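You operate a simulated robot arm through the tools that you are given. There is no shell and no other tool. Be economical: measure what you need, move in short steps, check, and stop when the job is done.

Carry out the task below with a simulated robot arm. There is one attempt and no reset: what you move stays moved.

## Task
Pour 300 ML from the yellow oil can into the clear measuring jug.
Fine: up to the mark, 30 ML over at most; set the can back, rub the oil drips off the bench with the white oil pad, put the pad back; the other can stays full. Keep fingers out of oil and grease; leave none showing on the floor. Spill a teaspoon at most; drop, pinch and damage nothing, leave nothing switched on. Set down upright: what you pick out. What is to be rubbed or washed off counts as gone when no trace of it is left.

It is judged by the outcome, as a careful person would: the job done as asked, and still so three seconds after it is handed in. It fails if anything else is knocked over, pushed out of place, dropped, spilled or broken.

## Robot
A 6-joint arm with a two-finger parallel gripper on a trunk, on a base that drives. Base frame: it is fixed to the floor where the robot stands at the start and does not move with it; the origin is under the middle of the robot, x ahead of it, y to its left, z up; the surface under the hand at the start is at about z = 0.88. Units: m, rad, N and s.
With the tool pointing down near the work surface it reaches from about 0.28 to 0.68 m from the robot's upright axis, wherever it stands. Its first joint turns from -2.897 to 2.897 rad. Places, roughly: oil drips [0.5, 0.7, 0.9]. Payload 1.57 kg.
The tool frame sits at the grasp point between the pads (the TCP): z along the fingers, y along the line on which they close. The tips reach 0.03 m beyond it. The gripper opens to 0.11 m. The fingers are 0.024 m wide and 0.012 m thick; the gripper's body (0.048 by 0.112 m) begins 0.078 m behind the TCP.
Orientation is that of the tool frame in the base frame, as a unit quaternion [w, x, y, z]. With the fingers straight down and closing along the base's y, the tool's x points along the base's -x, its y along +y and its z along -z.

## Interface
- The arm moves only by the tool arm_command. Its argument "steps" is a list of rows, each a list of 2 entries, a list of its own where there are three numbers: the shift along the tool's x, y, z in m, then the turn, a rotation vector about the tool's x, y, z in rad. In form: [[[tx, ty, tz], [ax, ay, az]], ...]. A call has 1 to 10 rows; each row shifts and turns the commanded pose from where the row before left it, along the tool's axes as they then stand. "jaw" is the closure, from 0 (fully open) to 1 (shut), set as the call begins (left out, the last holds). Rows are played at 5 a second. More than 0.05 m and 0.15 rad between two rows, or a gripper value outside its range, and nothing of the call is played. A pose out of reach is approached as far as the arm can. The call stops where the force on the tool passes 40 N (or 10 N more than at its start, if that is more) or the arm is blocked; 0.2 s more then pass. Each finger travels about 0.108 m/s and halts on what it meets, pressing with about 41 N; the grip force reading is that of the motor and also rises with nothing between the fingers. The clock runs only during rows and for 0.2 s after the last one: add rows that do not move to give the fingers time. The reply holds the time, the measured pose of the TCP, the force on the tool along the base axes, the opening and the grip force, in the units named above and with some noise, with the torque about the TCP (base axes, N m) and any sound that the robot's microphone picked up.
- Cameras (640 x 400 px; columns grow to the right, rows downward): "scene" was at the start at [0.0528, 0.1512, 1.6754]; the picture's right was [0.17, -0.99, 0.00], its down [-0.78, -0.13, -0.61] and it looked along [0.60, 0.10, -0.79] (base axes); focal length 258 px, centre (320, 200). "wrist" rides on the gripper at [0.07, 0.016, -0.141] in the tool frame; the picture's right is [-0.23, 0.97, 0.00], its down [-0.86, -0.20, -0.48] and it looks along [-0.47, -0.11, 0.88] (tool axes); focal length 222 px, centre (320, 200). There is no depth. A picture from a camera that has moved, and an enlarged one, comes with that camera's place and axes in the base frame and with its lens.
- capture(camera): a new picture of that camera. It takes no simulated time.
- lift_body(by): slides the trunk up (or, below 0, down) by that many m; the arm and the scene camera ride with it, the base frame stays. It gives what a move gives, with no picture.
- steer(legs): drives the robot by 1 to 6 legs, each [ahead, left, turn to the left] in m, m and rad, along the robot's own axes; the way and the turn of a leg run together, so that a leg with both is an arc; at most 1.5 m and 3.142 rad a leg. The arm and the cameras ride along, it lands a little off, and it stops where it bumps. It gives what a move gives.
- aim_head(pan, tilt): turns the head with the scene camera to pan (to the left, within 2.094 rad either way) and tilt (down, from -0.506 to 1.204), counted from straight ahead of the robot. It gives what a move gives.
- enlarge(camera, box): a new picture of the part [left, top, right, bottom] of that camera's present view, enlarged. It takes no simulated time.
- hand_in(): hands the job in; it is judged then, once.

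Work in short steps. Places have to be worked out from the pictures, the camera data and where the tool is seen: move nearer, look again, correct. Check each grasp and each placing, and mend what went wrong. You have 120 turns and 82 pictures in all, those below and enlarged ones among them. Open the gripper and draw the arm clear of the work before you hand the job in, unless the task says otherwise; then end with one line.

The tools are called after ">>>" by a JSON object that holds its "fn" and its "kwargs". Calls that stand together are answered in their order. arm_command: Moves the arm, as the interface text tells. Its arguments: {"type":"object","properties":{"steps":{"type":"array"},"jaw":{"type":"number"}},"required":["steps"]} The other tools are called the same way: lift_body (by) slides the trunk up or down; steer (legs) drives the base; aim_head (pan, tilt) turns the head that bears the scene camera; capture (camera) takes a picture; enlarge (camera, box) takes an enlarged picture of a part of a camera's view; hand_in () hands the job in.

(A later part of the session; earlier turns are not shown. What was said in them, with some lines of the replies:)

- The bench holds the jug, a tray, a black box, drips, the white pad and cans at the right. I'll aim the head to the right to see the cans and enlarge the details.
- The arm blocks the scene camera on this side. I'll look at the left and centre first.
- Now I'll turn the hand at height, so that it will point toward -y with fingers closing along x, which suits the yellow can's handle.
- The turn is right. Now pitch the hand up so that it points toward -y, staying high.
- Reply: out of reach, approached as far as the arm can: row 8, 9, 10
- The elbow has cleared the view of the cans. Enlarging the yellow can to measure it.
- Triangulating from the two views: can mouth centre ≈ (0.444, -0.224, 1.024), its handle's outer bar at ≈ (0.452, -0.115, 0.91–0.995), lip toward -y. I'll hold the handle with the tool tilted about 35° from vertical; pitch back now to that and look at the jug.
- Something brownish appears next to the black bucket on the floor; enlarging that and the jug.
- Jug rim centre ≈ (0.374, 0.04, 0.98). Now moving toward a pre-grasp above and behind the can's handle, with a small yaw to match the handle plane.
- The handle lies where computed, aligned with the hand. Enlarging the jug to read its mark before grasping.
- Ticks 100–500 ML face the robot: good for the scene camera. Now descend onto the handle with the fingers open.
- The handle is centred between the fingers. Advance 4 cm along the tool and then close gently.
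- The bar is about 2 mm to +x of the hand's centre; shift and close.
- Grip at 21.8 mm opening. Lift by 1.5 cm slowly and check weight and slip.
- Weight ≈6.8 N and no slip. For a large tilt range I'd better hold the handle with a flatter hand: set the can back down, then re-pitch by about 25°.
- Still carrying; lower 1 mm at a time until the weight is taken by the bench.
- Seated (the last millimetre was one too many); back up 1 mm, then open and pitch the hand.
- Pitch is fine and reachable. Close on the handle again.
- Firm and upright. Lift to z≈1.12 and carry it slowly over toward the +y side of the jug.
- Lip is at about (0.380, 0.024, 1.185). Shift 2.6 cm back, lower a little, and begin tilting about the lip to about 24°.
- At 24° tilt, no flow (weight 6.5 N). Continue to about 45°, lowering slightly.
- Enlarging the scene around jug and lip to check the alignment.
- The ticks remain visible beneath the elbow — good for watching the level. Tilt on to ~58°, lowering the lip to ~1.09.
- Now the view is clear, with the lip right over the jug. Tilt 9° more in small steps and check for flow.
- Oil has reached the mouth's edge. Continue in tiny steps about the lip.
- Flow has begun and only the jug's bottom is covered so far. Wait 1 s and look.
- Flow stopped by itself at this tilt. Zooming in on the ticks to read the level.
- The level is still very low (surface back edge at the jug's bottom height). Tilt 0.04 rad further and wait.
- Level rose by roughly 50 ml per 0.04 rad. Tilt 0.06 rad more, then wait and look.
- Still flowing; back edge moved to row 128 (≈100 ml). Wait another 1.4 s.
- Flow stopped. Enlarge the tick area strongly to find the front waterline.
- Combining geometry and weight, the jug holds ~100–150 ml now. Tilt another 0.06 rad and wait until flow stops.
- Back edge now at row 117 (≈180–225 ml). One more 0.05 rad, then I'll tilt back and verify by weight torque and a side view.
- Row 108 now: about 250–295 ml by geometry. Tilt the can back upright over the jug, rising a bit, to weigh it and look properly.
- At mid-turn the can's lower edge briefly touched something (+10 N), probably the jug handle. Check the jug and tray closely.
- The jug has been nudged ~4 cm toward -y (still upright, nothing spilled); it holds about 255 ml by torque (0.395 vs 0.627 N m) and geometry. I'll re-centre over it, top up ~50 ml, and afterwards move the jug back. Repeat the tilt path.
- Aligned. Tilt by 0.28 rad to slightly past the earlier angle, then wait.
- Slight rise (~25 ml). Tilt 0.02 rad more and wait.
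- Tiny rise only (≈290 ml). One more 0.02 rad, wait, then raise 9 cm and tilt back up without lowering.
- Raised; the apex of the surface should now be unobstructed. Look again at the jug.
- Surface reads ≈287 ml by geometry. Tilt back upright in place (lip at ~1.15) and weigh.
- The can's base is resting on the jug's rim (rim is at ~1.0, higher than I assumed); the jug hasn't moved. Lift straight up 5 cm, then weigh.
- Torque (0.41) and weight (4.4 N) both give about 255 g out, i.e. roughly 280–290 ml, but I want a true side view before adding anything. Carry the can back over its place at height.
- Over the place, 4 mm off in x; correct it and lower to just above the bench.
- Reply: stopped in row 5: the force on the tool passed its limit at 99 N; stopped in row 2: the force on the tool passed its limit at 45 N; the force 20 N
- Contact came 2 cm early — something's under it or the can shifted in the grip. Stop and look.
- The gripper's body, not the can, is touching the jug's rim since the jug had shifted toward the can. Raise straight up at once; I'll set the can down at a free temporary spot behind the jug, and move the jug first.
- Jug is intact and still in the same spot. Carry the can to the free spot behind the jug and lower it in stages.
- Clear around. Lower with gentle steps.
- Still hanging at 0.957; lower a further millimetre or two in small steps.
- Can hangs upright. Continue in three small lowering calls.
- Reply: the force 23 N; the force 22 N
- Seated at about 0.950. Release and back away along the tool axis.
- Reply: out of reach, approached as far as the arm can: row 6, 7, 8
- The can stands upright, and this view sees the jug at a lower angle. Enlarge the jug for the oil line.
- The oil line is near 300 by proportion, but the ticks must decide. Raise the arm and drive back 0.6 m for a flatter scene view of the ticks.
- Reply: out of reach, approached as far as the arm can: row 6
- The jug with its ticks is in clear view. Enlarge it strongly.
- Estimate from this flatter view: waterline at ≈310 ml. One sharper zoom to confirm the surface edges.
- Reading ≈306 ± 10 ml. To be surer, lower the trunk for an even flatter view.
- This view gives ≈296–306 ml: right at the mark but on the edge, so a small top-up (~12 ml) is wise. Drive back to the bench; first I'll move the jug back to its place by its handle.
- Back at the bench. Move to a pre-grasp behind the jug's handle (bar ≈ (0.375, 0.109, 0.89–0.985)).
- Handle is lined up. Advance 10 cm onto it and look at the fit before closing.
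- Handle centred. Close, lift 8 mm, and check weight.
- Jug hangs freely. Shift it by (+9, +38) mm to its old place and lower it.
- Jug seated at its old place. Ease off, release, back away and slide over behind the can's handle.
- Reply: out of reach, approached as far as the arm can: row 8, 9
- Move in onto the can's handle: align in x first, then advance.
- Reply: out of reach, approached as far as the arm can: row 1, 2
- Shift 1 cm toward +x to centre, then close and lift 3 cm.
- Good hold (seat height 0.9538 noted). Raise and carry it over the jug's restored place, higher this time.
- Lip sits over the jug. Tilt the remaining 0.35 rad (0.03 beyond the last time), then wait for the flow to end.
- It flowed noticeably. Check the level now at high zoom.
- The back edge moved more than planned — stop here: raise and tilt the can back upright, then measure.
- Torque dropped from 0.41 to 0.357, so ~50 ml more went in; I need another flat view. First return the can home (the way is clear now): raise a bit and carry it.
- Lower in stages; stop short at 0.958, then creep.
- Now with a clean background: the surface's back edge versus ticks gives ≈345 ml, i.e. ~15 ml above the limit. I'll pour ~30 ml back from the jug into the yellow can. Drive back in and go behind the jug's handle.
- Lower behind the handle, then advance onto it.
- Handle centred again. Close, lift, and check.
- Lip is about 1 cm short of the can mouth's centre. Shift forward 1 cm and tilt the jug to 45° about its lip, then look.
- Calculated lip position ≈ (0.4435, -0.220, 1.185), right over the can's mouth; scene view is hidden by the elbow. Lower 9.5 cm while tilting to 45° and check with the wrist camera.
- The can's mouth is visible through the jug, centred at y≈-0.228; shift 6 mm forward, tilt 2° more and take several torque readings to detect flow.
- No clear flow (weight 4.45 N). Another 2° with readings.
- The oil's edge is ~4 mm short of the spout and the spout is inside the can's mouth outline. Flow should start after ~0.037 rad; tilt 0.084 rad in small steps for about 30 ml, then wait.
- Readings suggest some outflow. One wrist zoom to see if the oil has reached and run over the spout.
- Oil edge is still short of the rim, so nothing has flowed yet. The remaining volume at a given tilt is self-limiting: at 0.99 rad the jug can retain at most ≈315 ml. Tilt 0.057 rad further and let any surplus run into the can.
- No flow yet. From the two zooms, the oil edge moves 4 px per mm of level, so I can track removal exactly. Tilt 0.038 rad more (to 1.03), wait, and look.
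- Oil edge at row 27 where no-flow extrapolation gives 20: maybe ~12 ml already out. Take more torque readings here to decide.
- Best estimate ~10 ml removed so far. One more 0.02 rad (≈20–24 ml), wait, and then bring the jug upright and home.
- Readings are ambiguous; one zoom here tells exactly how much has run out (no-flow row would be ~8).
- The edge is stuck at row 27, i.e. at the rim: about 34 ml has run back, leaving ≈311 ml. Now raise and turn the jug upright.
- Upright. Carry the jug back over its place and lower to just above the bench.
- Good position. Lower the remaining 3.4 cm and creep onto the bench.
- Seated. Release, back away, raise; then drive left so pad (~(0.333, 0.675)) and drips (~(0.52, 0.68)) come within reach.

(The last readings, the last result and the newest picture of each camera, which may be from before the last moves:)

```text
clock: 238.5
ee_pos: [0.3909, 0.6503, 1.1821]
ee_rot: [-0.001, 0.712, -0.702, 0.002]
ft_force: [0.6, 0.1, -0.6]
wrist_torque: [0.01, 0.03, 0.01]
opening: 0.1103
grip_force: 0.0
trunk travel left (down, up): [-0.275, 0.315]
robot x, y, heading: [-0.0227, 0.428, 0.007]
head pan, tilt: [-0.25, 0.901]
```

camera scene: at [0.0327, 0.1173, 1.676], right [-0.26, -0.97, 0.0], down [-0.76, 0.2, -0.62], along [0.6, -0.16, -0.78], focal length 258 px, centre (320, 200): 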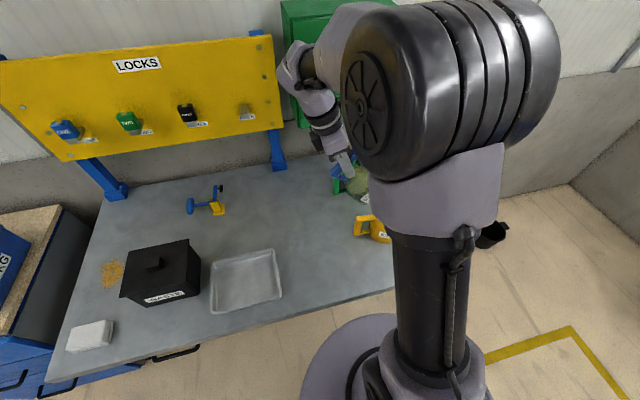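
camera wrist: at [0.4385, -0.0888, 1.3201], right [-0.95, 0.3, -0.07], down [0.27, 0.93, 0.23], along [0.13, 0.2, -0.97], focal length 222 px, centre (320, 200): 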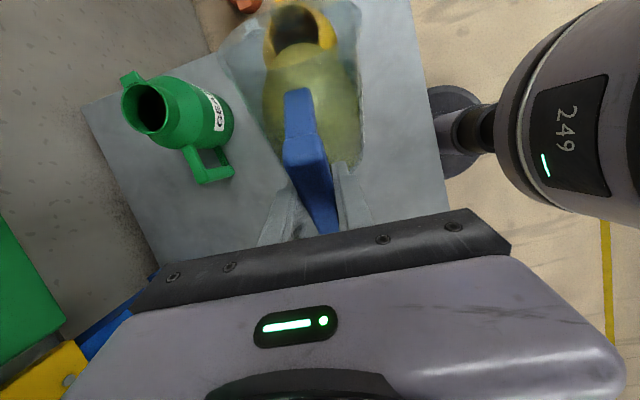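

Hand points straight down, fingers closing along x. Pad centre ≈ (0.333, 0.675), ~3.5 cm high. Move above it and descend until the tips are at about z 0.89.

>>> {"fn": "arm_command", "kwargs": {"steps": [[[-0.0125, 0.029, 0], [0, 0, 0]], [[-0.0125, 0.029, 0], [0, 0, 0]], [[0, 0, 0.045], [0, 0, 0]], [[0, 0, 0.045], [0, 0, 0]], [[0, 0, 0.045], [0, 0, 0]], [[0, 0, 0.045], [0, 0, 0]], [[0, 0, 0], [0, 0, 0]]]}}

>>> {"fn": "arm_command", "kwargs": {"steps": [[[0, 0, 0.025], [0, 0, 0]], [[0, 0, 0.025], [0, 0, 0]], [[0, 0, 0.02], [0, 0, 0]], [[0, 0, 0.01], [0, 0, 0]], [[0, 0, 0], [0, 0, 0]]]}}

```text
clock: 240.1
ee_pos: [0.3342, 0.6737, 1.0035]
ee_rot: [-0.001, 0.712, -0.702, 0.002]
ft_force: [-0.2, -0.3, 0.3]
wrist_torque: [0.0, -0.02, -0.02]
opening: 0.1101
grip_force: 0.1
trunk travel left (down, up): [-0.275, 0.315]
robot x, y, heading: [-0.0172, 0.4273, 0.004]
head pan, tilt: [-0.25, 0.901]
```

```text
clock: 241.3
ee_pos: [0.3354, 0.673, 0.9225]
ee_rot: [-0.001, 0.712, -0.702, 0.002]
ft_force: [-0.2, 0.2, -0.1]
wrist_torque: [0.01, 0.02, -0.01]
opening: 0.1099
grip_force: 0.1
trunk travel left (down, up): [-0.275, 0.315]
robot x, y, heading: [-0.0208, 0.4264, -0.001]
head pan, tilt: [-0.25, 0.901]
```

No contact on the way. Lower 3 mm more and close on the pad.

>>> {"fn": "arm_command", "kwargs": {"steps": [[[0, 0, 0.003], [0, 0, 0]], [[0, 0, 0], [0, 0, 0]], [[0, 0, 0], [0, 0, 0]], [[0, 0, 0], [0, 0, 0]], [[0, 0, 0], [0, 0, 0]], [[0, 0, 0], [0, 0, 0]]], "jaw": 1}}

>>> {"fn": "arm_command", "kwargs": {"steps": [[[0, 0, -0.01], [0, 0, 0]], [[0, 0, -0.02], [0, 0, 0]], [[0, 0, 0], [0, 0, 0]]]}}

```text
clock: 242.7
ee_pos: [0.3361, 0.6733, 0.9198]
ee_rot: [-0.002, 0.712, -0.703, 0.002]
ft_force: [0.6, 0.6, 5.2]
wrist_torque: [0.0, 0.15, -0.03]
opening: 0.0587
grip_force: 40.9
trunk travel left (down, up): [-0.275, 0.315]
robot x, y, heading: [-0.0222, 0.4298, -0.003]
head pan, tilt: [-0.25, 0.901]
```

```text
clock: 243.5
ee_pos: [0.3365, 0.6742, 0.9498]
ee_rot: [-0.001, 0.712, -0.702, 0.002]
ft_force: [-0.4, 0.9, -0.7]
wrist_torque: [0.0, 0.01, 0.0]
opening: 0.0587
grip_force: 40.7
trunk travel left (down, up): [-0.275, 0.315]
robot x, y, heading: [-0.0196, 0.4258, 0.001]
head pan, tilt: [-0.25, 0.901]
```

Pad held (58.7 mm), seat height 0.9195. Carry it to just before the drips and lower it until it touches lightly.

>>> {"fn": "arm_command", "kwargs": {"steps": [[[0, 0, -0.04], [0, 0, 0]], [[0, -0.035, 0], [0, 0, 0]], [[0, -0.035, 0], [0, 0, 0]], [[0, -0.035, 0], [0, 0, 0]], [[0, 0, 0.03], [0, 0, 0]], [[0, 0, 0.03], [0, 0, 0]], [[0, 0, 0.008], [0, 0, 0]], [[0, 0, 0], [0, 0, 0]]]}}

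>>> {"fn": "arm_command", "kwargs": {"steps": [[[0, 0, 0.0015], [0, 0, 0]], [[0, 0, 0.0015], [0, 0, 0]], [[0, 0, 0], [0, 0, 0]]]}}

```text
clock: 245.3
ee_pos: [0.4409, 0.6762, 0.9196]
ee_rot: [-0.002, 0.712, -0.702, 0.002]
ft_force: [0.1, 0.6, 1.0]
wrist_torque: [-0.01, -0.02, 0.01]
opening: 0.0587
grip_force: 41.3
trunk travel left (down, up): [-0.275, 0.315]
robot x, y, heading: [-0.0168, 0.4292, -0.003]
head pan, tilt: [-0.25, 0.901]
```

```text
clock: 246.1
ee_pos: [0.4412, 0.6739, 0.9205]
ee_rot: [-0.002, 0.712, -0.702, 0.003]
ft_force: [2.2, 0.2, 13.7]
wrist_torque: [-0.01, 0.32, 0.0]
opening: 0.0591
grip_force: 41.1
trunk travel left (down, up): [-0.275, 0.315]
robot x, y, heading: [-0.0188, 0.4256, 0.001]
head pan, tilt: [-0.25, 0.901]
```

Pressing with ~13 N; tips stay ~1 cm above the bench. Wipe forward across the drips and back.

>>> {"fn": "arm_command", "kwargs": {"steps": [[[0, -0.016, 0], [0, 0, 0]], [[0, -0.016, 0], [0, 0, 0]], [[0, -0.016, 0], [0, 0, 0]], [[0, -0.016, 0], [0, 0, 0]], [[0, -0.016, 0], [0, 0, 0]], [[0, -0.016, 0], [0, 0, 0]], [[0, -0.016, 0], [0, 0, 0]], [[0, -0.016, 0], [0, 0, 0]], [[0, -0.016, 0], [0, 0, 0]], [[0, -0.014, 0], [0, 0, 0]]]}}

>>> {"fn": "arm_command", "kwargs": {"steps": [[[0.01, 0, 0], [0, 0, 0]], [[0.01, 0, 0], [0, 0, 0]], [[0, 0.02, 0], [0, 0, 0]], [[0, 0.02, 0], [0, 0, 0]], [[0, 0.02, 0], [0, 0, 0]], [[0, 0.02, 0], [0, 0, 0]], [[0, 0.02, 0], [0, 0, 0]], [[0, 0.02, 0], [0, 0, 0]], [[0, 0.02, 0], [0, 0, 0]], [[0, 0.018, 0], [0, 0, 0]]]}}

>>> {"fn": "arm_command", "kwargs": {"steps": [[[-0.02, 0, 0], [0, 0, 0]], [[-0.02, 0, 0], [0, 0, 0]], [[0, -0.02, 0], [0, 0, 0]], [[0, -0.02, 0], [0, 0, 0]], [[0, -0.02, 0], [0, 0, 0]], [[0, -0.02, 0], [0, 0, 0]], [[0, -0.02, 0], [0, 0, 0]], [[0, -0.02, 0], [0, 0, 0]], [[0, -0.02, 0], [0, 0, 0]], [[0, -0.018, 0], [0, 0, 0]]]}}

```text
clock: 248.3
ee_pos: [0.5959, 0.6752, 0.9195]
ee_rot: [-0.001, 0.712, -0.703, 0.002]
ft_force: [-0.5, 0.4, 2.4]
wrist_torque: [0.04, 0.08, -0.02]
opening: 0.0587
grip_force: 40.8
trunk travel left (down, up): [-0.275, 0.315]
robot x, y, heading: [-0.0153, 0.4309, 0.004]
head pan, tilt: [-0.25, 0.901]
```

```text
clock: 250.5
ee_pos: [0.4387, 0.6554, 0.9181]
ee_rot: [-0.002, 0.712, -0.702, 0.004]
ft_force: [-0.5, 0.6, 5.5]
wrist_torque: [-0.02, 0.16, 0.01]
opening: 0.0584
grip_force: 41.1
trunk travel left (down, up): [-0.275, 0.315]
robot x, y, heading: [-0.0208, 0.4245, -0.0]
head pan, tilt: [-0.25, 0.901]
```

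```text
clock: 252.7
ee_pos: [0.5969, 0.6977, 0.9182]
ee_rot: [-0.002, 0.712, -0.702, 0.003]
ft_force: [-1.3, 0.3, 5.9]
wrist_torque: [0.04, 0.27, -0.02]
opening: 0.0587
grip_force: 41.3
trunk travel left (down, up): [-0.275, 0.315]
robot x, y, heading: [-0.0193, 0.4268, 0.003]
head pan, tilt: [-0.25, 0.901]
```

Contact still light; press 1 mm more and make two further passes at other offsets.

>>> {"fn": "arm_command", "kwargs": {"steps": [[[0.006, 0, 0.001], [0, 0, 0]], [[0.006, 0, 0], [0, 0, 0]], [[0, 0.02, 0], [0, 0, 0]], [[0, 0.02, 0], [0, 0, 0]], [[0, 0.02, 0], [0, 0, 0]], [[0, 0.02, 0], [0, 0, 0]], [[0, 0.02, 0], [0, 0, 0]], [[0, 0.02, 0], [0, 0, 0]], [[0, 0.02, 0], [0, 0, 0]], [[0, 0.018, 0], [0, 0, 0]]]}}

>>> {"fn": "arm_command", "kwargs": {"steps": [[[0.012, 0, 0], [0, 0, 0]], [[0.012, 0, 0], [0, 0, 0]], [[0, -0.02, 0], [0, 0, 0]], [[0, -0.02, 0], [0, 0, 0]], [[0, -0.02, 0], [0, 0, 0]], [[0, -0.02, 0], [0, 0, 0]], [[0, -0.02, 0], [0, 0, 0]], [[0, -0.02, 0], [0, 0, 0]], [[0, -0.02, 0], [0, 0, 0]], [[0, -0.018, 0], [0, 0, 0]]]}}

>>> {"fn": "arm_command", "kwargs": {"steps": [[[-0.006, 0, 0], [0, 0, 0]], [[-0.006, 0, 0], [0, 0, 0]], [[0, 0.02, 0], [0, 0, 0]], [[0, 0.02, 0], [0, 0, 0]], [[0, 0.02, 0], [0, 0, 0]], [[0, 0.02, 0], [0, 0, 0]], [[0, 0.02, 0], [0, 0, 0]], [[0, 0.02, 0], [0, 0, 0]], [[0, 0.02, 0], [0, 0, 0]], [[0, 0.018, 0], [0, 0, 0]]]}}

```text
clock: 254.6
ee_pos: [0.4685, 0.6852, 0.919]
ee_rot: [-0.004, 0.712, -0.702, 0.003]
ft_force: [-3.0, -2.6, 15.5]
wrist_torque: [-0.15, 0.6, 0.18]
opening: 0.0589
grip_force: 40.7
trunk travel left (down, up): [-0.275, 0.315]
robot x, y, heading: [-0.0206, 0.4299, 0.0]
head pan, tilt: [-0.25, 0.901]
stopped in row 9: the force on the tool passed its limit at 42 N (the readings are from after the stop); the commanded pose is now the measured one
```

```text
clock: 256.8
ee_pos: [0.6217, 0.6609, 0.9209]
ee_rot: [-0.004, 0.712, -0.703, 0.003]
ft_force: [-0.5, -0.3, 0.6]
wrist_torque: [-0.01, 0.04, -0.01]
opening: 0.0587
grip_force: 40.7
out of reach, approached as far as the arm can: row 10
trunk travel left (down, up): [-0.275, 0.315]
robot x, y, heading: [-0.0166, 0.4328, 0.003]
head pan, tilt: [-0.25, 0.901]
```

```text
clock: 258.2
ee_pos: [0.6083, 0.6885, 0.9189]
ee_rot: [-0.008, 0.711, -0.703, 0.007]
ft_force: [0.3, -2.5, 15.4]
wrist_torque: [-0.05, 0.49, -0.03]
opening: 0.0588
grip_force: 40.7
out of reach, approached as far as the arm can: row 2, 3, 4, 5, 6
trunk travel left (down, up): [-0.275, 0.315]
robot x, y, heading: [-0.0217, 0.4266, -0.004]
head pan, tilt: [-0.25, 0.901]
stopped in row 6: the force on the tool passed its limit at 45 N (the readings are from after the stop); the commanded pose is now the measured one
```

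Slightly too much pressure at the far reach; ease up half a millimetre and draw the pad back over the patch.

>>> {"fn": "arm_command", "kwargs": {"steps": [[[0, 0.004, -0.001], [0, 0, 0]], [[0.004, 0.016, 0], [0, 0, 0]], [[0.004, 0.018, 0], [0, 0, 0]], [[0.004, 0.018, 0], [0, 0, 0]], [[0, 0.018, 0], [0, 0, 0]], [[0, 0.018, 0], [0, 0, 0]], [[0, 0.018, 0], [0, 0, 0]], [[0, 0.018, 0], [0, 0, 0]], [[0, 0.018, 0], [0, 0, 0]], [[0, 0.018, 0], [0, 0, 0]]]}}

>>> {"fn": "arm_command", "kwargs": {"steps": [[[0, 0, 0.0005], [0, 0, 0]], [[-0.002, -0.018, 0], [0, 0, 0]], [[-0.002, -0.018, 0], [0, 0, 0]], [[-0.002, -0.018, 0], [0, 0, 0]], [[0, -0.018, 0], [0, 0, 0]], [[0, -0.018, 0], [0, 0, 0]], [[0, -0.018, 0], [0, 0, 0]], [[0, -0.018, 0], [0, 0, 0]], [[0, -0.01, 0], [0, 0, 0]], [[0, 0, 0], [0, 0, 0]]]}}

>>> {"fn": "arm_command", "kwargs": {"steps": [[[0, 0, -0.03], [0, 0, 0]], [[0, 0, -0.04], [0, 0, 0]], [[0, 0.045, 0], [0, 0, 0]], [[0, 0.045, 0], [0, 0, 0]], [[0, 0.045, 0], [0, 0, 0]], [[0, 0.045, 0], [0, 0, 0]], [[0, 0.04, 0], [0, 0, 0]], [[0, 0, 0], [0, 0, 0]]]}}

```text
clock: 259.2
ee_pos: [0.6095, 0.6903, 0.9187]
ee_rot: [-0.01, 0.712, -0.702, 0.008]
ft_force: [-3.9, -2.3, 14.2]
wrist_torque: [-0.07, 0.55, 0.03]
opening: 0.0591
grip_force: 41.0
out of reach, approached as far as the arm can: row 1, 2, 3, 4
trunk travel left (down, up): [-0.275, 0.315]
robot x, y, heading: [-0.0173, 0.4292, -0.003]
head pan, tilt: [-0.25, 0.901]
stopped in row 4: the force on the tool passed its limit at 44 N (the readings are from after the stop); the commanded pose is now the measured one
```

```text
clock: 261.4
ee_pos: [0.6242, 0.6701, 0.9352]
ee_rot: [-0.008, 0.712, -0.702, 0.008]
ft_force: [-0.7, -0.4, -0.2]
wrist_torque: [0.02, 0.02, 0.0]
opening: 0.0587
grip_force: 41.0
out of reach, approached as far as the arm can: row 2, 3, 4, 5, 6, 7, 8, 9
trunk travel left (down, up): [-0.275, 0.315]
robot x, y, heading: [-0.0188, 0.4272, 0.005]
head pan, tilt: [-0.25, 0.901]
```

```text
clock: 263.2
ee_pos: [0.6044, 0.7255, 0.9921]
ee_rot: [-0.007, 0.712, -0.702, 0.008]
ft_force: [0.7, 0.4, 0.0]
wrist_torque: [0.05, 0.0, 0.01]
opening: 0.0588
grip_force: 41.1
out of reach, approached as far as the arm can: row 2, 3, 4, 5, 6, 7
trunk travel left (down, up): [-0.275, 0.315]
robot x, y, heading: [-0.0214, 0.4284, -0.002]
head pan, tilt: [-0.25, 0.901]
```

The arm is at its reach boundary. Try a small step inward to regain normal motion.

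>>> {"fn": "arm_command", "kwargs": {"steps": [[[0.01, 0.02, 0], [0, 0, 0]], [[0.01, 0.02, 0], [0, 0, 0]], [[0, 0, 0], [0, 0, 0]]]}}

>>> {"fn": "arm_command", "kwargs": {"steps": [[[0, 0.03, -0.02], [0, 0, 0]], [[0, 0.03, -0.02], [0, 0, 0]], [[0, 0, 0], [0, 0, 0]]]}}

```text
clock: 264.0
ee_pos: [0.6041, 0.7244, 0.9884]
ee_rot: [-0.007, 0.712, -0.702, 0.006]
ft_force: [-0.1, 0.1, 0.3]
wrist_torque: [-0.01, 0.01, 0.03]
opening: 0.0586
grip_force: 40.8
out of reach, approached as far as the arm can: row 1, 2
trunk travel left (down, up): [-0.275, 0.315]
robot x, y, heading: [-0.0218, 0.4262, 0.003]
head pan, tilt: [-0.25, 0.901]
```

```text
clock: 264.8
ee_pos: [0.5912, 0.7528, 1.0247]
ee_rot: [-0.006, 0.712, -0.702, 0.007]
ft_force: [0.4, -0.9, -0.7]
wrist_torque: [0.0, 0.0, -0.02]
opening: 0.0587
grip_force: 41.0
out of reach, approached as far as the arm can: row 1, 2
trunk travel left (down, up): [-0.275, 0.315]
robot x, y, heading: [-0.0164, 0.4293, 0.005]
head pan, tilt: [-0.25, 0.901]
```

Try larger inward moves along the radial direction toward the robot.

>>> {"fn": "arm_command", "kwargs": {"steps": [[[0.02, 0.04, 0], [0, 0, 0]], [[0.02, 0.04, 0], [0, 0, 0]], [[0.02, 0.04, 0], [0, 0, 0]], [[0, 0.04, 0], [0, 0, 0]], [[0, 0, 0], [0, 0, 0]]]}}

>>> {"fn": "arm_command", "kwargs": {"steps": [[[0, 0, 0], [0, 0, 0.1]], [[0, 0, 0], [0, 0, 0.1]], [[0, 0, 0], [0, 0, 0]]]}}

```text
clock: 266.0
ee_pos: [0.5824, 0.7645, 1.0219]
ee_rot: [-0.006, 0.712, -0.702, 0.008]
ft_force: [-0.3, -0.5, -0.3]
wrist_torque: [0.0, 0.0, -0.02]
opening: 0.0589
grip_force: 40.6
out of reach, approached as far as the arm can: row 1, 2, 3, 4
trunk travel left (down, up): [-0.275, 0.315]
robot x, y, heading: [-0.0183, 0.426, -0.005]
head pan, tilt: [-0.25, 0.901]
```

```text
clock: 266.8
ee_pos: [0.5841, 0.7653, 1.0227]
ee_rot: [0.008, -0.638, 0.77, -0.007]
ft_force: [-0.7, 0.3, -0.8]
wrist_torque: [0.03, 0.04, -0.01]
opening: 0.0585
grip_force: 40.8
trunk travel left (down, up): [-0.275, 0.315]
robot x, y, heading: [-0.0185, 0.4258, 0.003]
head pan, tilt: [-0.25, 0.901]
```

Yaw turns fine. Try the inward move with this yaw.

>>> {"fn": "arm_command", "kwargs": {"steps": [[[0.019, 0.022, 0], [0, 0, 0]], [[0.019, 0.022, 0], [0, 0, 0]], [[0, 0, 0], [0, 0, 0]]]}}

>>> {"fn": "arm_command", "kwargs": {"steps": [[[0, 0, -0.03], [0, 0, 0]], [[0, 0, -0.03], [0, 0, 0]], [[0, 0, 0], [0, 0, 0]]]}}

```text
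clock: 267.6
ee_pos: [0.5842, 0.765, 1.0231]
ee_rot: [0.008, -0.638, 0.77, -0.008]
ft_force: [0.0, -0.8, 0.4]
wrist_torque: [0.0, 0.02, 0.02]
opening: 0.0588
grip_force: 41.0
out of reach, approached as far as the arm can: row 1, 2
trunk travel left (down, up): [-0.275, 0.315]
robot x, y, heading: [-0.0161, 0.4277, 0.005]
head pan, tilt: [-0.25, 0.901]
```

```text
clock: 268.4
ee_pos: [0.5834, 0.7631, 1.0838]
ee_rot: [0.007, -0.638, 0.77, -0.007]
ft_force: [0.5, 0.7, -0.1]
wrist_torque: [-0.03, 0.02, -0.02]
opening: 0.0588
grip_force: 40.8
trunk travel left (down, up): [-0.275, 0.315]
robot x, y, heading: [-0.0187, 0.4245, -0.002]
head pan, tilt: [-0.25, 0.901]
```

Raising works. Try inward again at this height, and then higher.

>>> {"fn": "arm_command", "kwargs": {"steps": [[[0.019, 0.022, 0], [0, 0, 0]], [[0.019, 0.022, 0], [0, 0, 0]], [[0, 0, 0], [0, 0, 0]]]}}

>>> {"fn": "arm_command", "kwargs": {"steps": [[[0, 0, -0.04], [0, 0, 0]], [[0, 0, -0.04], [0, 0, 0]], [[0.019, 0.022, 0], [0, 0, 0]], [[0.019, 0.022, 0], [0, 0, 0]], [[0, 0, 0], [0, 0, 0]]]}}

>>> {"fn": "arm_command", "kwargs": {"steps": [[[0.0, 0.03, 0], [0, 0, 0]], [[0, 0, 0], [0, 0, 0]]]}}

>>> {"fn": "arm_command", "kwargs": {"steps": [[[0.03, 0.0, 0], [0, 0, 0]], [[0, 0, 0], [0, 0, 0]]]}}

```text
clock: 269.2
ee_pos: [0.5826, 0.7634, 1.0843]
ee_rot: [0.008, -0.638, 0.77, -0.007]
ft_force: [0.3, 1.4, -1.0]
wrist_torque: [0.04, -0.02, 0.0]
opening: 0.0585
grip_force: 41.8
out of reach, approached as far as the arm can: row 1, 2
trunk travel left (down, up): [-0.275, 0.315]
robot x, y, heading: [-0.021, 0.427, -0.002]
head pan, tilt: [-0.25, 0.901]
```

```text
clock: 270.4
ee_pos: [0.5703, 0.7629, 1.1681]
ee_rot: [0.008, -0.638, 0.77, -0.007]
ft_force: [-0.4, -0.1, -0.2]
wrist_torque: [-0.01, -0.01, 0.0]
opening: 0.0583
grip_force: 41.3
out of reach, approached as far as the arm can: row 2, 3, 4
trunk travel left (down, up): [-0.275, 0.315]
robot x, y, heading: [-0.0194, 0.4271, 0.003]
head pan, tilt: [-0.25, 0.901]
```

```text
clock: 271.0
ee_pos: [0.5592, 0.7795, 1.1714]
ee_rot: [0.008, -0.638, 0.77, -0.006]
ft_force: [-1.0, -0.6, -1.5]
wrist_torque: [0.0, 0.03, 0.01]
opening: 0.0586
grip_force: 40.8
out of reach, approached as far as the arm can: row 1
trunk travel left (down, up): [-0.275, 0.315]
robot x, y, heading: [-0.0174, 0.4234, 0.002]
head pan, tilt: [-0.25, 0.901]
```

```text
clock: 271.6
ee_pos: [0.5707, 0.7597, 1.1764]
ee_rot: [0.008, -0.639, 0.769, -0.006]
ft_force: [0.5, -0.1, -0.3]
wrist_torque: [-0.01, -0.03, 0.04]
opening: 0.0586
grip_force: 41.0
out of reach, approached as far as the arm can: row 1
trunk travel left (down, up): [-0.275, 0.315]
robot x, y, heading: [-0.0181, 0.4262, 0.004]
head pan, tilt: [-0.25, 0.901]
```

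The elbow seems straight (motion only tangential). Tilt the hand outward so that the wrist comes nearer and the elbow bends, then move in.

>>> {"fn": "arm_command", "kwargs": {"steps": [[[0, 0, 0], [0.114, -0.096, 0]], [[0, 0, 0], [0.114, -0.096, 0]], [[0, 0, 0], [0.114, -0.096, 0]], [[0, 0, 0], [0, 0, 0]]]}}

>>> {"fn": "arm_command", "kwargs": {"steps": [[[0.0, 0.03, 0], [0, 0, 0]], [[0, 0.03, 0], [0, 0, 0]], [[0, 0, 0], [0, 0, 0]]]}}

```text
clock: 272.6
ee_pos: [0.6606, 0.8133, 1.196]
ee_rot: [0.227, -0.621, 0.749, -0.046]
ft_force: [0.0, 0.5, 0.3]
wrist_torque: [0.04, 0.02, 0.05]
opening: 0.0587
grip_force: 41.1
out of reach, approached as far as the arm can: row 1, 2, 3
trunk travel left (down, up): [-0.275, 0.315]
robot x, y, heading: [-0.0171, 0.4269, 0.004]
head pan, tilt: [-0.25, 0.901]
```

```text
clock: 273.4
ee_pos: [0.6416, 0.8494, 1.1836]
ee_rot: [0.226, -0.621, 0.749, -0.047]
ft_force: [0.2, -0.6, 0.2]
wrist_torque: [0.02, -0.01, -0.01]
opening: 0.0587
grip_force: 40.6
out of reach, approached as far as the arm can: row 1, 2
trunk travel left (down, up): [-0.275, 0.315]
robot x, y, heading: [-0.0197, 0.4297, 0.0]
head pan, tilt: [-0.25, 0.901]
```

Try a long commanded pull inward (8 rows), so the solver gets well inside its range.

>>> {"fn": "arm_command", "kwargs": {"steps": [[[0.026, 0.031, -0.0196], [0, 0, 0]], [[0.026, 0.031, -0.0196], [0, 0, 0]], [[0.026, 0.031, -0.0196], [0, 0, 0]], [[0.026, 0.031, -0.0196], [0, 0, 0]], [[0.026, 0.031, -0.0196], [0, 0, 0]], [[0.026, 0.031, -0.0196], [0, 0, 0]], [[0.026, 0.031, -0.0196], [0, 0, 0]], [[0, 0, 0], [0, 0, 0]]]}}

>>> {"fn": "lift_body", "kwargs": {"by": 0.03}}

>>> {"fn": "arm_command", "kwargs": {"steps": [[[0, 0, 0], [-0.114, 0.096, 0]], [[0, 0, 0], [-0.114, 0.096, 0]], [[0, 0, 0], [-0.114, 0.096, 0]], [[0, 0, 0], [0, 0, 0]]]}}

```text
clock: 275.2
ee_pos: [0.6033, 0.8751, 1.2502]
ee_rot: [0.225, -0.621, 0.749, -0.045]
ft_force: [0.6, 0.2, 0.1]
wrist_torque: [0.01, 0.03, 0.01]
opening: 0.0586
grip_force: 40.9
out of reach, approached as far as the arm can: row 1, 2, 3, 4, 5, 6, 7
trunk travel left (down, up): [-0.275, 0.315]
robot x, y, heading: [-0.0183, 0.4263, 0.003]
head pan, tilt: [-0.25, 0.901]
```

```text
clock: 275.9
ee_pos: [0.6032, 0.8741, 1.2813]
ee_rot: [0.226, -0.621, 0.749, -0.046]
ft_force: [-0.5, 0.1, -0.7]
wrist_torque: [-0.04, 0.02, -0.01]
opening: 0.0589
grip_force: 40.8
trunk travel left (down, up): [-0.305, 0.285]
robot x, y, heading: [-0.0235, 0.4237, -0.001]
head pan, tilt: [-0.25, 0.901]
```

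```text
clock: 276.9
ee_pos: [0.5161, 0.8184, 1.2535]
ee_rot: [0.006, -0.638, 0.77, -0.006]
ft_force: [0.3, 0.5, -0.1]
wrist_torque: [0.0, -0.02, -0.02]
opening: 0.0591
grip_force: 41.6
out of reach, approached as far as the arm can: row 1, 2, 3
trunk travel left (down, up): [-0.305, 0.285]
robot x, y, heading: [-0.0198, 0.4273, -0.001]
head pan, tilt: [-0.25, 0.901]
```

The arm's solver is stuck on its outer boundary, but vertical, yaw and base motions work. I'll use the base to bring the pad over its home spot instead: restore yaw, then drive (-0.18, -0.145).

>>> {"fn": "arm_command", "kwargs": {"steps": [[[0, 0, 0], [0, 0, -0.1]], [[0, 0, 0], [0, 0, -0.1]], [[0, 0, 0], [0, 0, 0]]]}}

>>> {"fn": "steer", "kwargs": {"legs": [[-0.18, -0.145, 0]]}}

>>> {"fn": "lift_body", "kwargs": {"by": -0.2}}

>>> {"fn": "aim_head", "kwargs": {"pan": 0.5, "tilt": 0.75}}

>>> {"fn": "capture", "kwargs": {"camera": "scene"}}

```text
clock: 277.7
ee_pos: [0.5168, 0.8196, 1.2536]
ee_rot: [-0.008, 0.712, -0.702, 0.008]
ft_force: [-0.1, -0.8, -1.4]
wrist_torque: [-0.03, 0.01, 0.01]
opening: 0.0584
grip_force: 41.2
trunk travel left (down, up): [-0.305, 0.285]
robot x, y, heading: [-0.0189, 0.4268, -0.004]
head pan, tilt: [-0.25, 0.901]
```

```text
clock: 279.4
ee_pos: [0.3351, 0.6777, 1.2525]
ee_rot: [-0.008, 0.713, -0.701, 0.007]
ft_force: [-0.5, 0.6, -0.4]
wrist_torque: [0.0, -0.01, -0.01]
opening: 0.0585
grip_force: 41.3
trunk travel left (down, up): [-0.305, 0.285]
robot x, y, heading: [-0.1982, 0.2842, 0.01]
head pan, tilt: [-0.25, 0.901]
```

```text
clock: 281.6
ee_pos: [0.3358, 0.6777, 1.0538]
ee_rot: [-0.007, 0.713, -0.701, 0.007]
ft_force: [0.4, -0.7, 0.3]
wrist_torque: [0.01, 0.01, 0.0]
opening: 0.0588
grip_force: 41.1
trunk travel left (down, up): [-0.105, 0.485]
robot x, y, heading: [-0.1953, 0.2844, -0.006]
head pan, tilt: [-0.25, 0.901]
```

```text
clock: 282.7
ee_pos: [0.337, 0.6781, 1.0536]
ee_rot: [-0.008, 0.712, -0.702, 0.008]
ft_force: [-0.1, 1.4, -0.7]
wrist_torque: [0.03, -0.01, 0.0]
opening: 0.0584
grip_force: 41.0
trunk travel left (down, up): [-0.105, 0.485]
robot x, y, heading: [-0.195, 0.2845, -0.002]
head pan, tilt: [0.499, 0.75]
```

```text
0 pictures are left
camera scene: at [-0.147, 0.4628, 1.518], right [0.48, -0.88, 0.0], down [-0.6, -0.33, -0.73], along [0.64, 0.35, -0.68], focal length 258 px, centre (320, 200)
```

scene: 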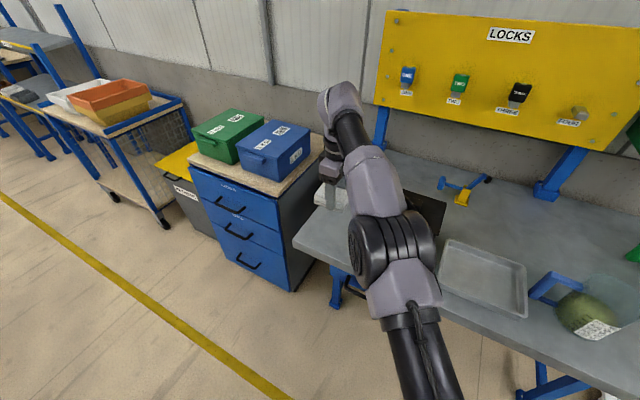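

The pad is now over its home (0.336, 0.678). Lower with the arm first, then with the trunk.

>>> {"fn": "arm_command", "kwargs": {"steps": [[[0, 0, 0.012], [0, 0, 0]], [[0, 0, 0.012], [0, 0, 0]], [[0, 0, 0.012], [0, 0, 0]], [[0, 0, 0], [0, 0, 0]]]}}

>>> {"fn": "lift_body", "kwargs": {"by": -0.06}}

```text
clock: 283.7
ee_pos: [0.3378, 0.6784, 1.018]
ee_rot: [-0.007, 0.712, -0.702, 0.007]
ft_force: [-0.4, -0.6, 0.2]
wrist_torque: [0.02, -0.02, 0.0]
opening: 0.0585
grip_force: 41.2
trunk travel left (down, up): [-0.105, 0.485]
robot x, y, heading: [-0.1987, 0.2863, 0.002]
head pan, tilt: [0.499, 0.75]
```

```text
clock: 284.7
ee_pos: [0.3381, 0.6779, 0.958]
ee_rot: [-0.008, 0.713, -0.701, 0.007]
ft_force: [0.1, -0.2, 0.5]
wrist_torque: [0.02, 0.03, 0.01]
opening: 0.0586
grip_force: 40.9
trunk travel left (down, up): [-0.045, 0.545]
robot x, y, heading: [-0.1999, 0.2871, 0.0]
head pan, tilt: [0.499, 0.75]
```

Vertical motion works well. Lower to 0.921 and creep to contact.

>>> {"fn": "arm_command", "kwargs": {"steps": [[[0, 0, 0.012], [0, 0, 0]], [[0, 0, 0.012], [0, 0, 0]], [[0, 0, 0.011], [0, 0, 0]], [[0, 0, 0], [0, 0, 0]]]}}

>>> {"fn": "arm_command", "kwargs": {"steps": [[[0, 0, 0.0012], [0, 0, 0]], [[0, 0, 0], [0, 0, 0]]]}}

>>> {"fn": "arm_command", "kwargs": {"steps": [[[0, 0, 0.0012], [0, 0, 0]], [[0, 0, 0], [0, 0, 0]]]}}

```text
clock: 285.7
ee_pos: [0.3376, 0.676, 0.9246]
ee_rot: [-0.007, 0.712, -0.702, 0.007]
ft_force: [0.7, -0.3, -0.6]
wrist_torque: [-0.01, 0.0, 0.01]
opening: 0.0585
grip_force: 40.6
trunk travel left (down, up): [-0.045, 0.545]
robot x, y, heading: [-0.1968, 0.2855, 0.0]
head pan, tilt: [0.499, 0.75]
```

```text
clock: 286.3
ee_pos: [0.3385, 0.6767, 0.923]
ee_rot: [-0.007, 0.713, -0.702, 0.007]
ft_force: [-0.7, -0.3, 0.2]
wrist_torque: [0.02, -0.02, 0.0]
opening: 0.0586
grip_force: 41.1
trunk travel left (down, up): [-0.045, 0.545]
robot x, y, heading: [-0.2008, 0.2879, -0.001]
head pan, tilt: [0.499, 0.75]
```

```text
clock: 286.9
ee_pos: [0.3384, 0.6766, 0.9215]
ee_rot: [-0.006, 0.712, -0.702, 0.008]
ft_force: [-0.1, 0.9, -0.3]
wrist_torque: [0.01, 0.01, 0.0]
opening: 0.0588
grip_force: 41.4
trunk travel left (down, up): [-0.045, 0.545]
robot x, y, heading: [-0.2001, 0.2857, 0.001]
head pan, tilt: [0.499, 0.75]
```

>>> {"fn": "arm_command", "kwargs": {"steps": [[[0, 0, 0.001], [0, 0, 0]], [[0, 0, 0], [0, 0, 0]]]}}

>>> {"fn": "arm_command", "kwargs": {"steps": [[[0, 0, 0.001], [0, 0, 0]], [[0, 0, 0], [0, 0, 0]]]}}

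>>> {"fn": "arm_command", "kwargs": {"steps": [[[0, 0, 0.001], [0, 0, 0]], [[0, 0, 0], [0, 0, 0]]]}}

```text
clock: 287.5
ee_pos: [0.3379, 0.6774, 0.9199]
ee_rot: [-0.008, 0.712, -0.702, 0.008]
ft_force: [0.0, -0.1, 1.0]
wrist_torque: [-0.02, 0.0, 0.01]
opening: 0.0588
grip_force: 41.4
trunk travel left (down, up): [-0.045, 0.545]
robot x, y, heading: [-0.2005, 0.287, 0.002]
head pan, tilt: [0.499, 0.75]
```

```text
clock: 288.1
ee_pos: [0.3384, 0.678, 0.9201]
ee_rot: [-0.008, 0.713, -0.701, 0.007]
ft_force: [0.8, -0.6, 0.4]
wrist_torque: [0.01, -0.01, 0.02]
opening: 0.0588
grip_force: 41.5
trunk travel left (down, up): [-0.045, 0.545]
robot x, y, heading: [-0.1978, 0.2845, 0.006]
head pan, tilt: [0.499, 0.75]
```

```text
clock: 288.7
ee_pos: [0.3376, 0.6769, 0.9191]
ee_rot: [-0.008, 0.712, -0.702, 0.008]
ft_force: [1.5, 2.0, 5.2]
wrist_torque: [0.38, 0.11, -0.11]
opening: 0.0586
grip_force: 41.1
trunk travel left (down, up): [-0.045, 0.545]
robot x, y, heading: [-0.2027, 0.2856, 0.007]
head pan, tilt: [0.499, 0.75]
```

Pad seated. Open the fingers, rise straight up, and back the robot away a little.

>>> {"fn": "arm_command", "kwargs": {"steps": [[[0, 0, 0], [0, 0, 0]], [[0, 0, 0], [0, 0, 0]], [[0, 0, 0], [0, 0, 0]], [[0, 0, 0], [0, 0, 0]]], "jaw": 0}}

>>> {"fn": "lift_body", "kwargs": {"by": 0.3}}

>>> {"fn": "steer", "kwargs": {"legs": [[-0.4, 0, 0]]}}

```text
clock: 289.7
ee_pos: [0.3379, 0.6777, 0.9182]
ee_rot: [-0.007, 0.712, -0.702, 0.007]
ft_force: [-0.2, -0.7, 0.2]
wrist_torque: [0.0, 0.0, 0.05]
opening: 0.1098
grip_force: 0.1
trunk travel left (down, up): [-0.045, 0.545]
robot x, y, heading: [-0.198, 0.2846, 0.0]
head pan, tilt: [0.499, 0.75]
```

```text
clock: 292.7
ee_pos: [0.3392, 0.6763, 1.2181]
ee_rot: [-0.007, 0.713, -0.702, 0.008]
ft_force: [-0.1, -0.1, 0.6]
wrist_torque: [-0.02, 0.02, 0.01]
opening: 0.1099
grip_force: 0.0
trunk travel left (down, up): [-0.345, 0.245]
robot x, y, heading: [-0.1989, 0.2825, 0.001]
head pan, tilt: [0.499, 0.75]
```

```text
clock: 295.2
ee_pos: [-0.0671, 0.6777, 1.2181]
ee_rot: [-0.008, 0.713, -0.701, 0.007]
ft_force: [-0.9, 0.5, 0.0]
wrist_torque: [-0.04, -0.02, -0.02]
opening: 0.1099
grip_force: 0.0
trunk travel left (down, up): [-0.345, 0.245]
robot x, y, heading: [-0.6031, 0.2859, -0.002]
head pan, tilt: [0.499, 0.75]
```

The jug and can stand upright in their places, the pad is back on its spot, the gripper is open and the arm is clear of the bench. Handing in.

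>>> {"fn": "hand_in", "kwargs": {}}

```text
The job is handed in.
```

I handed the job in with the jug at about 311 ml by my estimate (roughly 300–325). I overfilled it to about 345 ml and then poured about 34 ml back into the yellow can. I had no pictures left, so I did not check the final level or that the oil drips are fully gone after wiping. While pouring I bumped the jug about 4 cm, and the gripper later pressed on its rim (one spike reached 99 N). It stayed upright and showed no damage or spill in the pictures, and I put it back. The can and the pad are back within about a centimetre of where they stood, and I never touched the green can.
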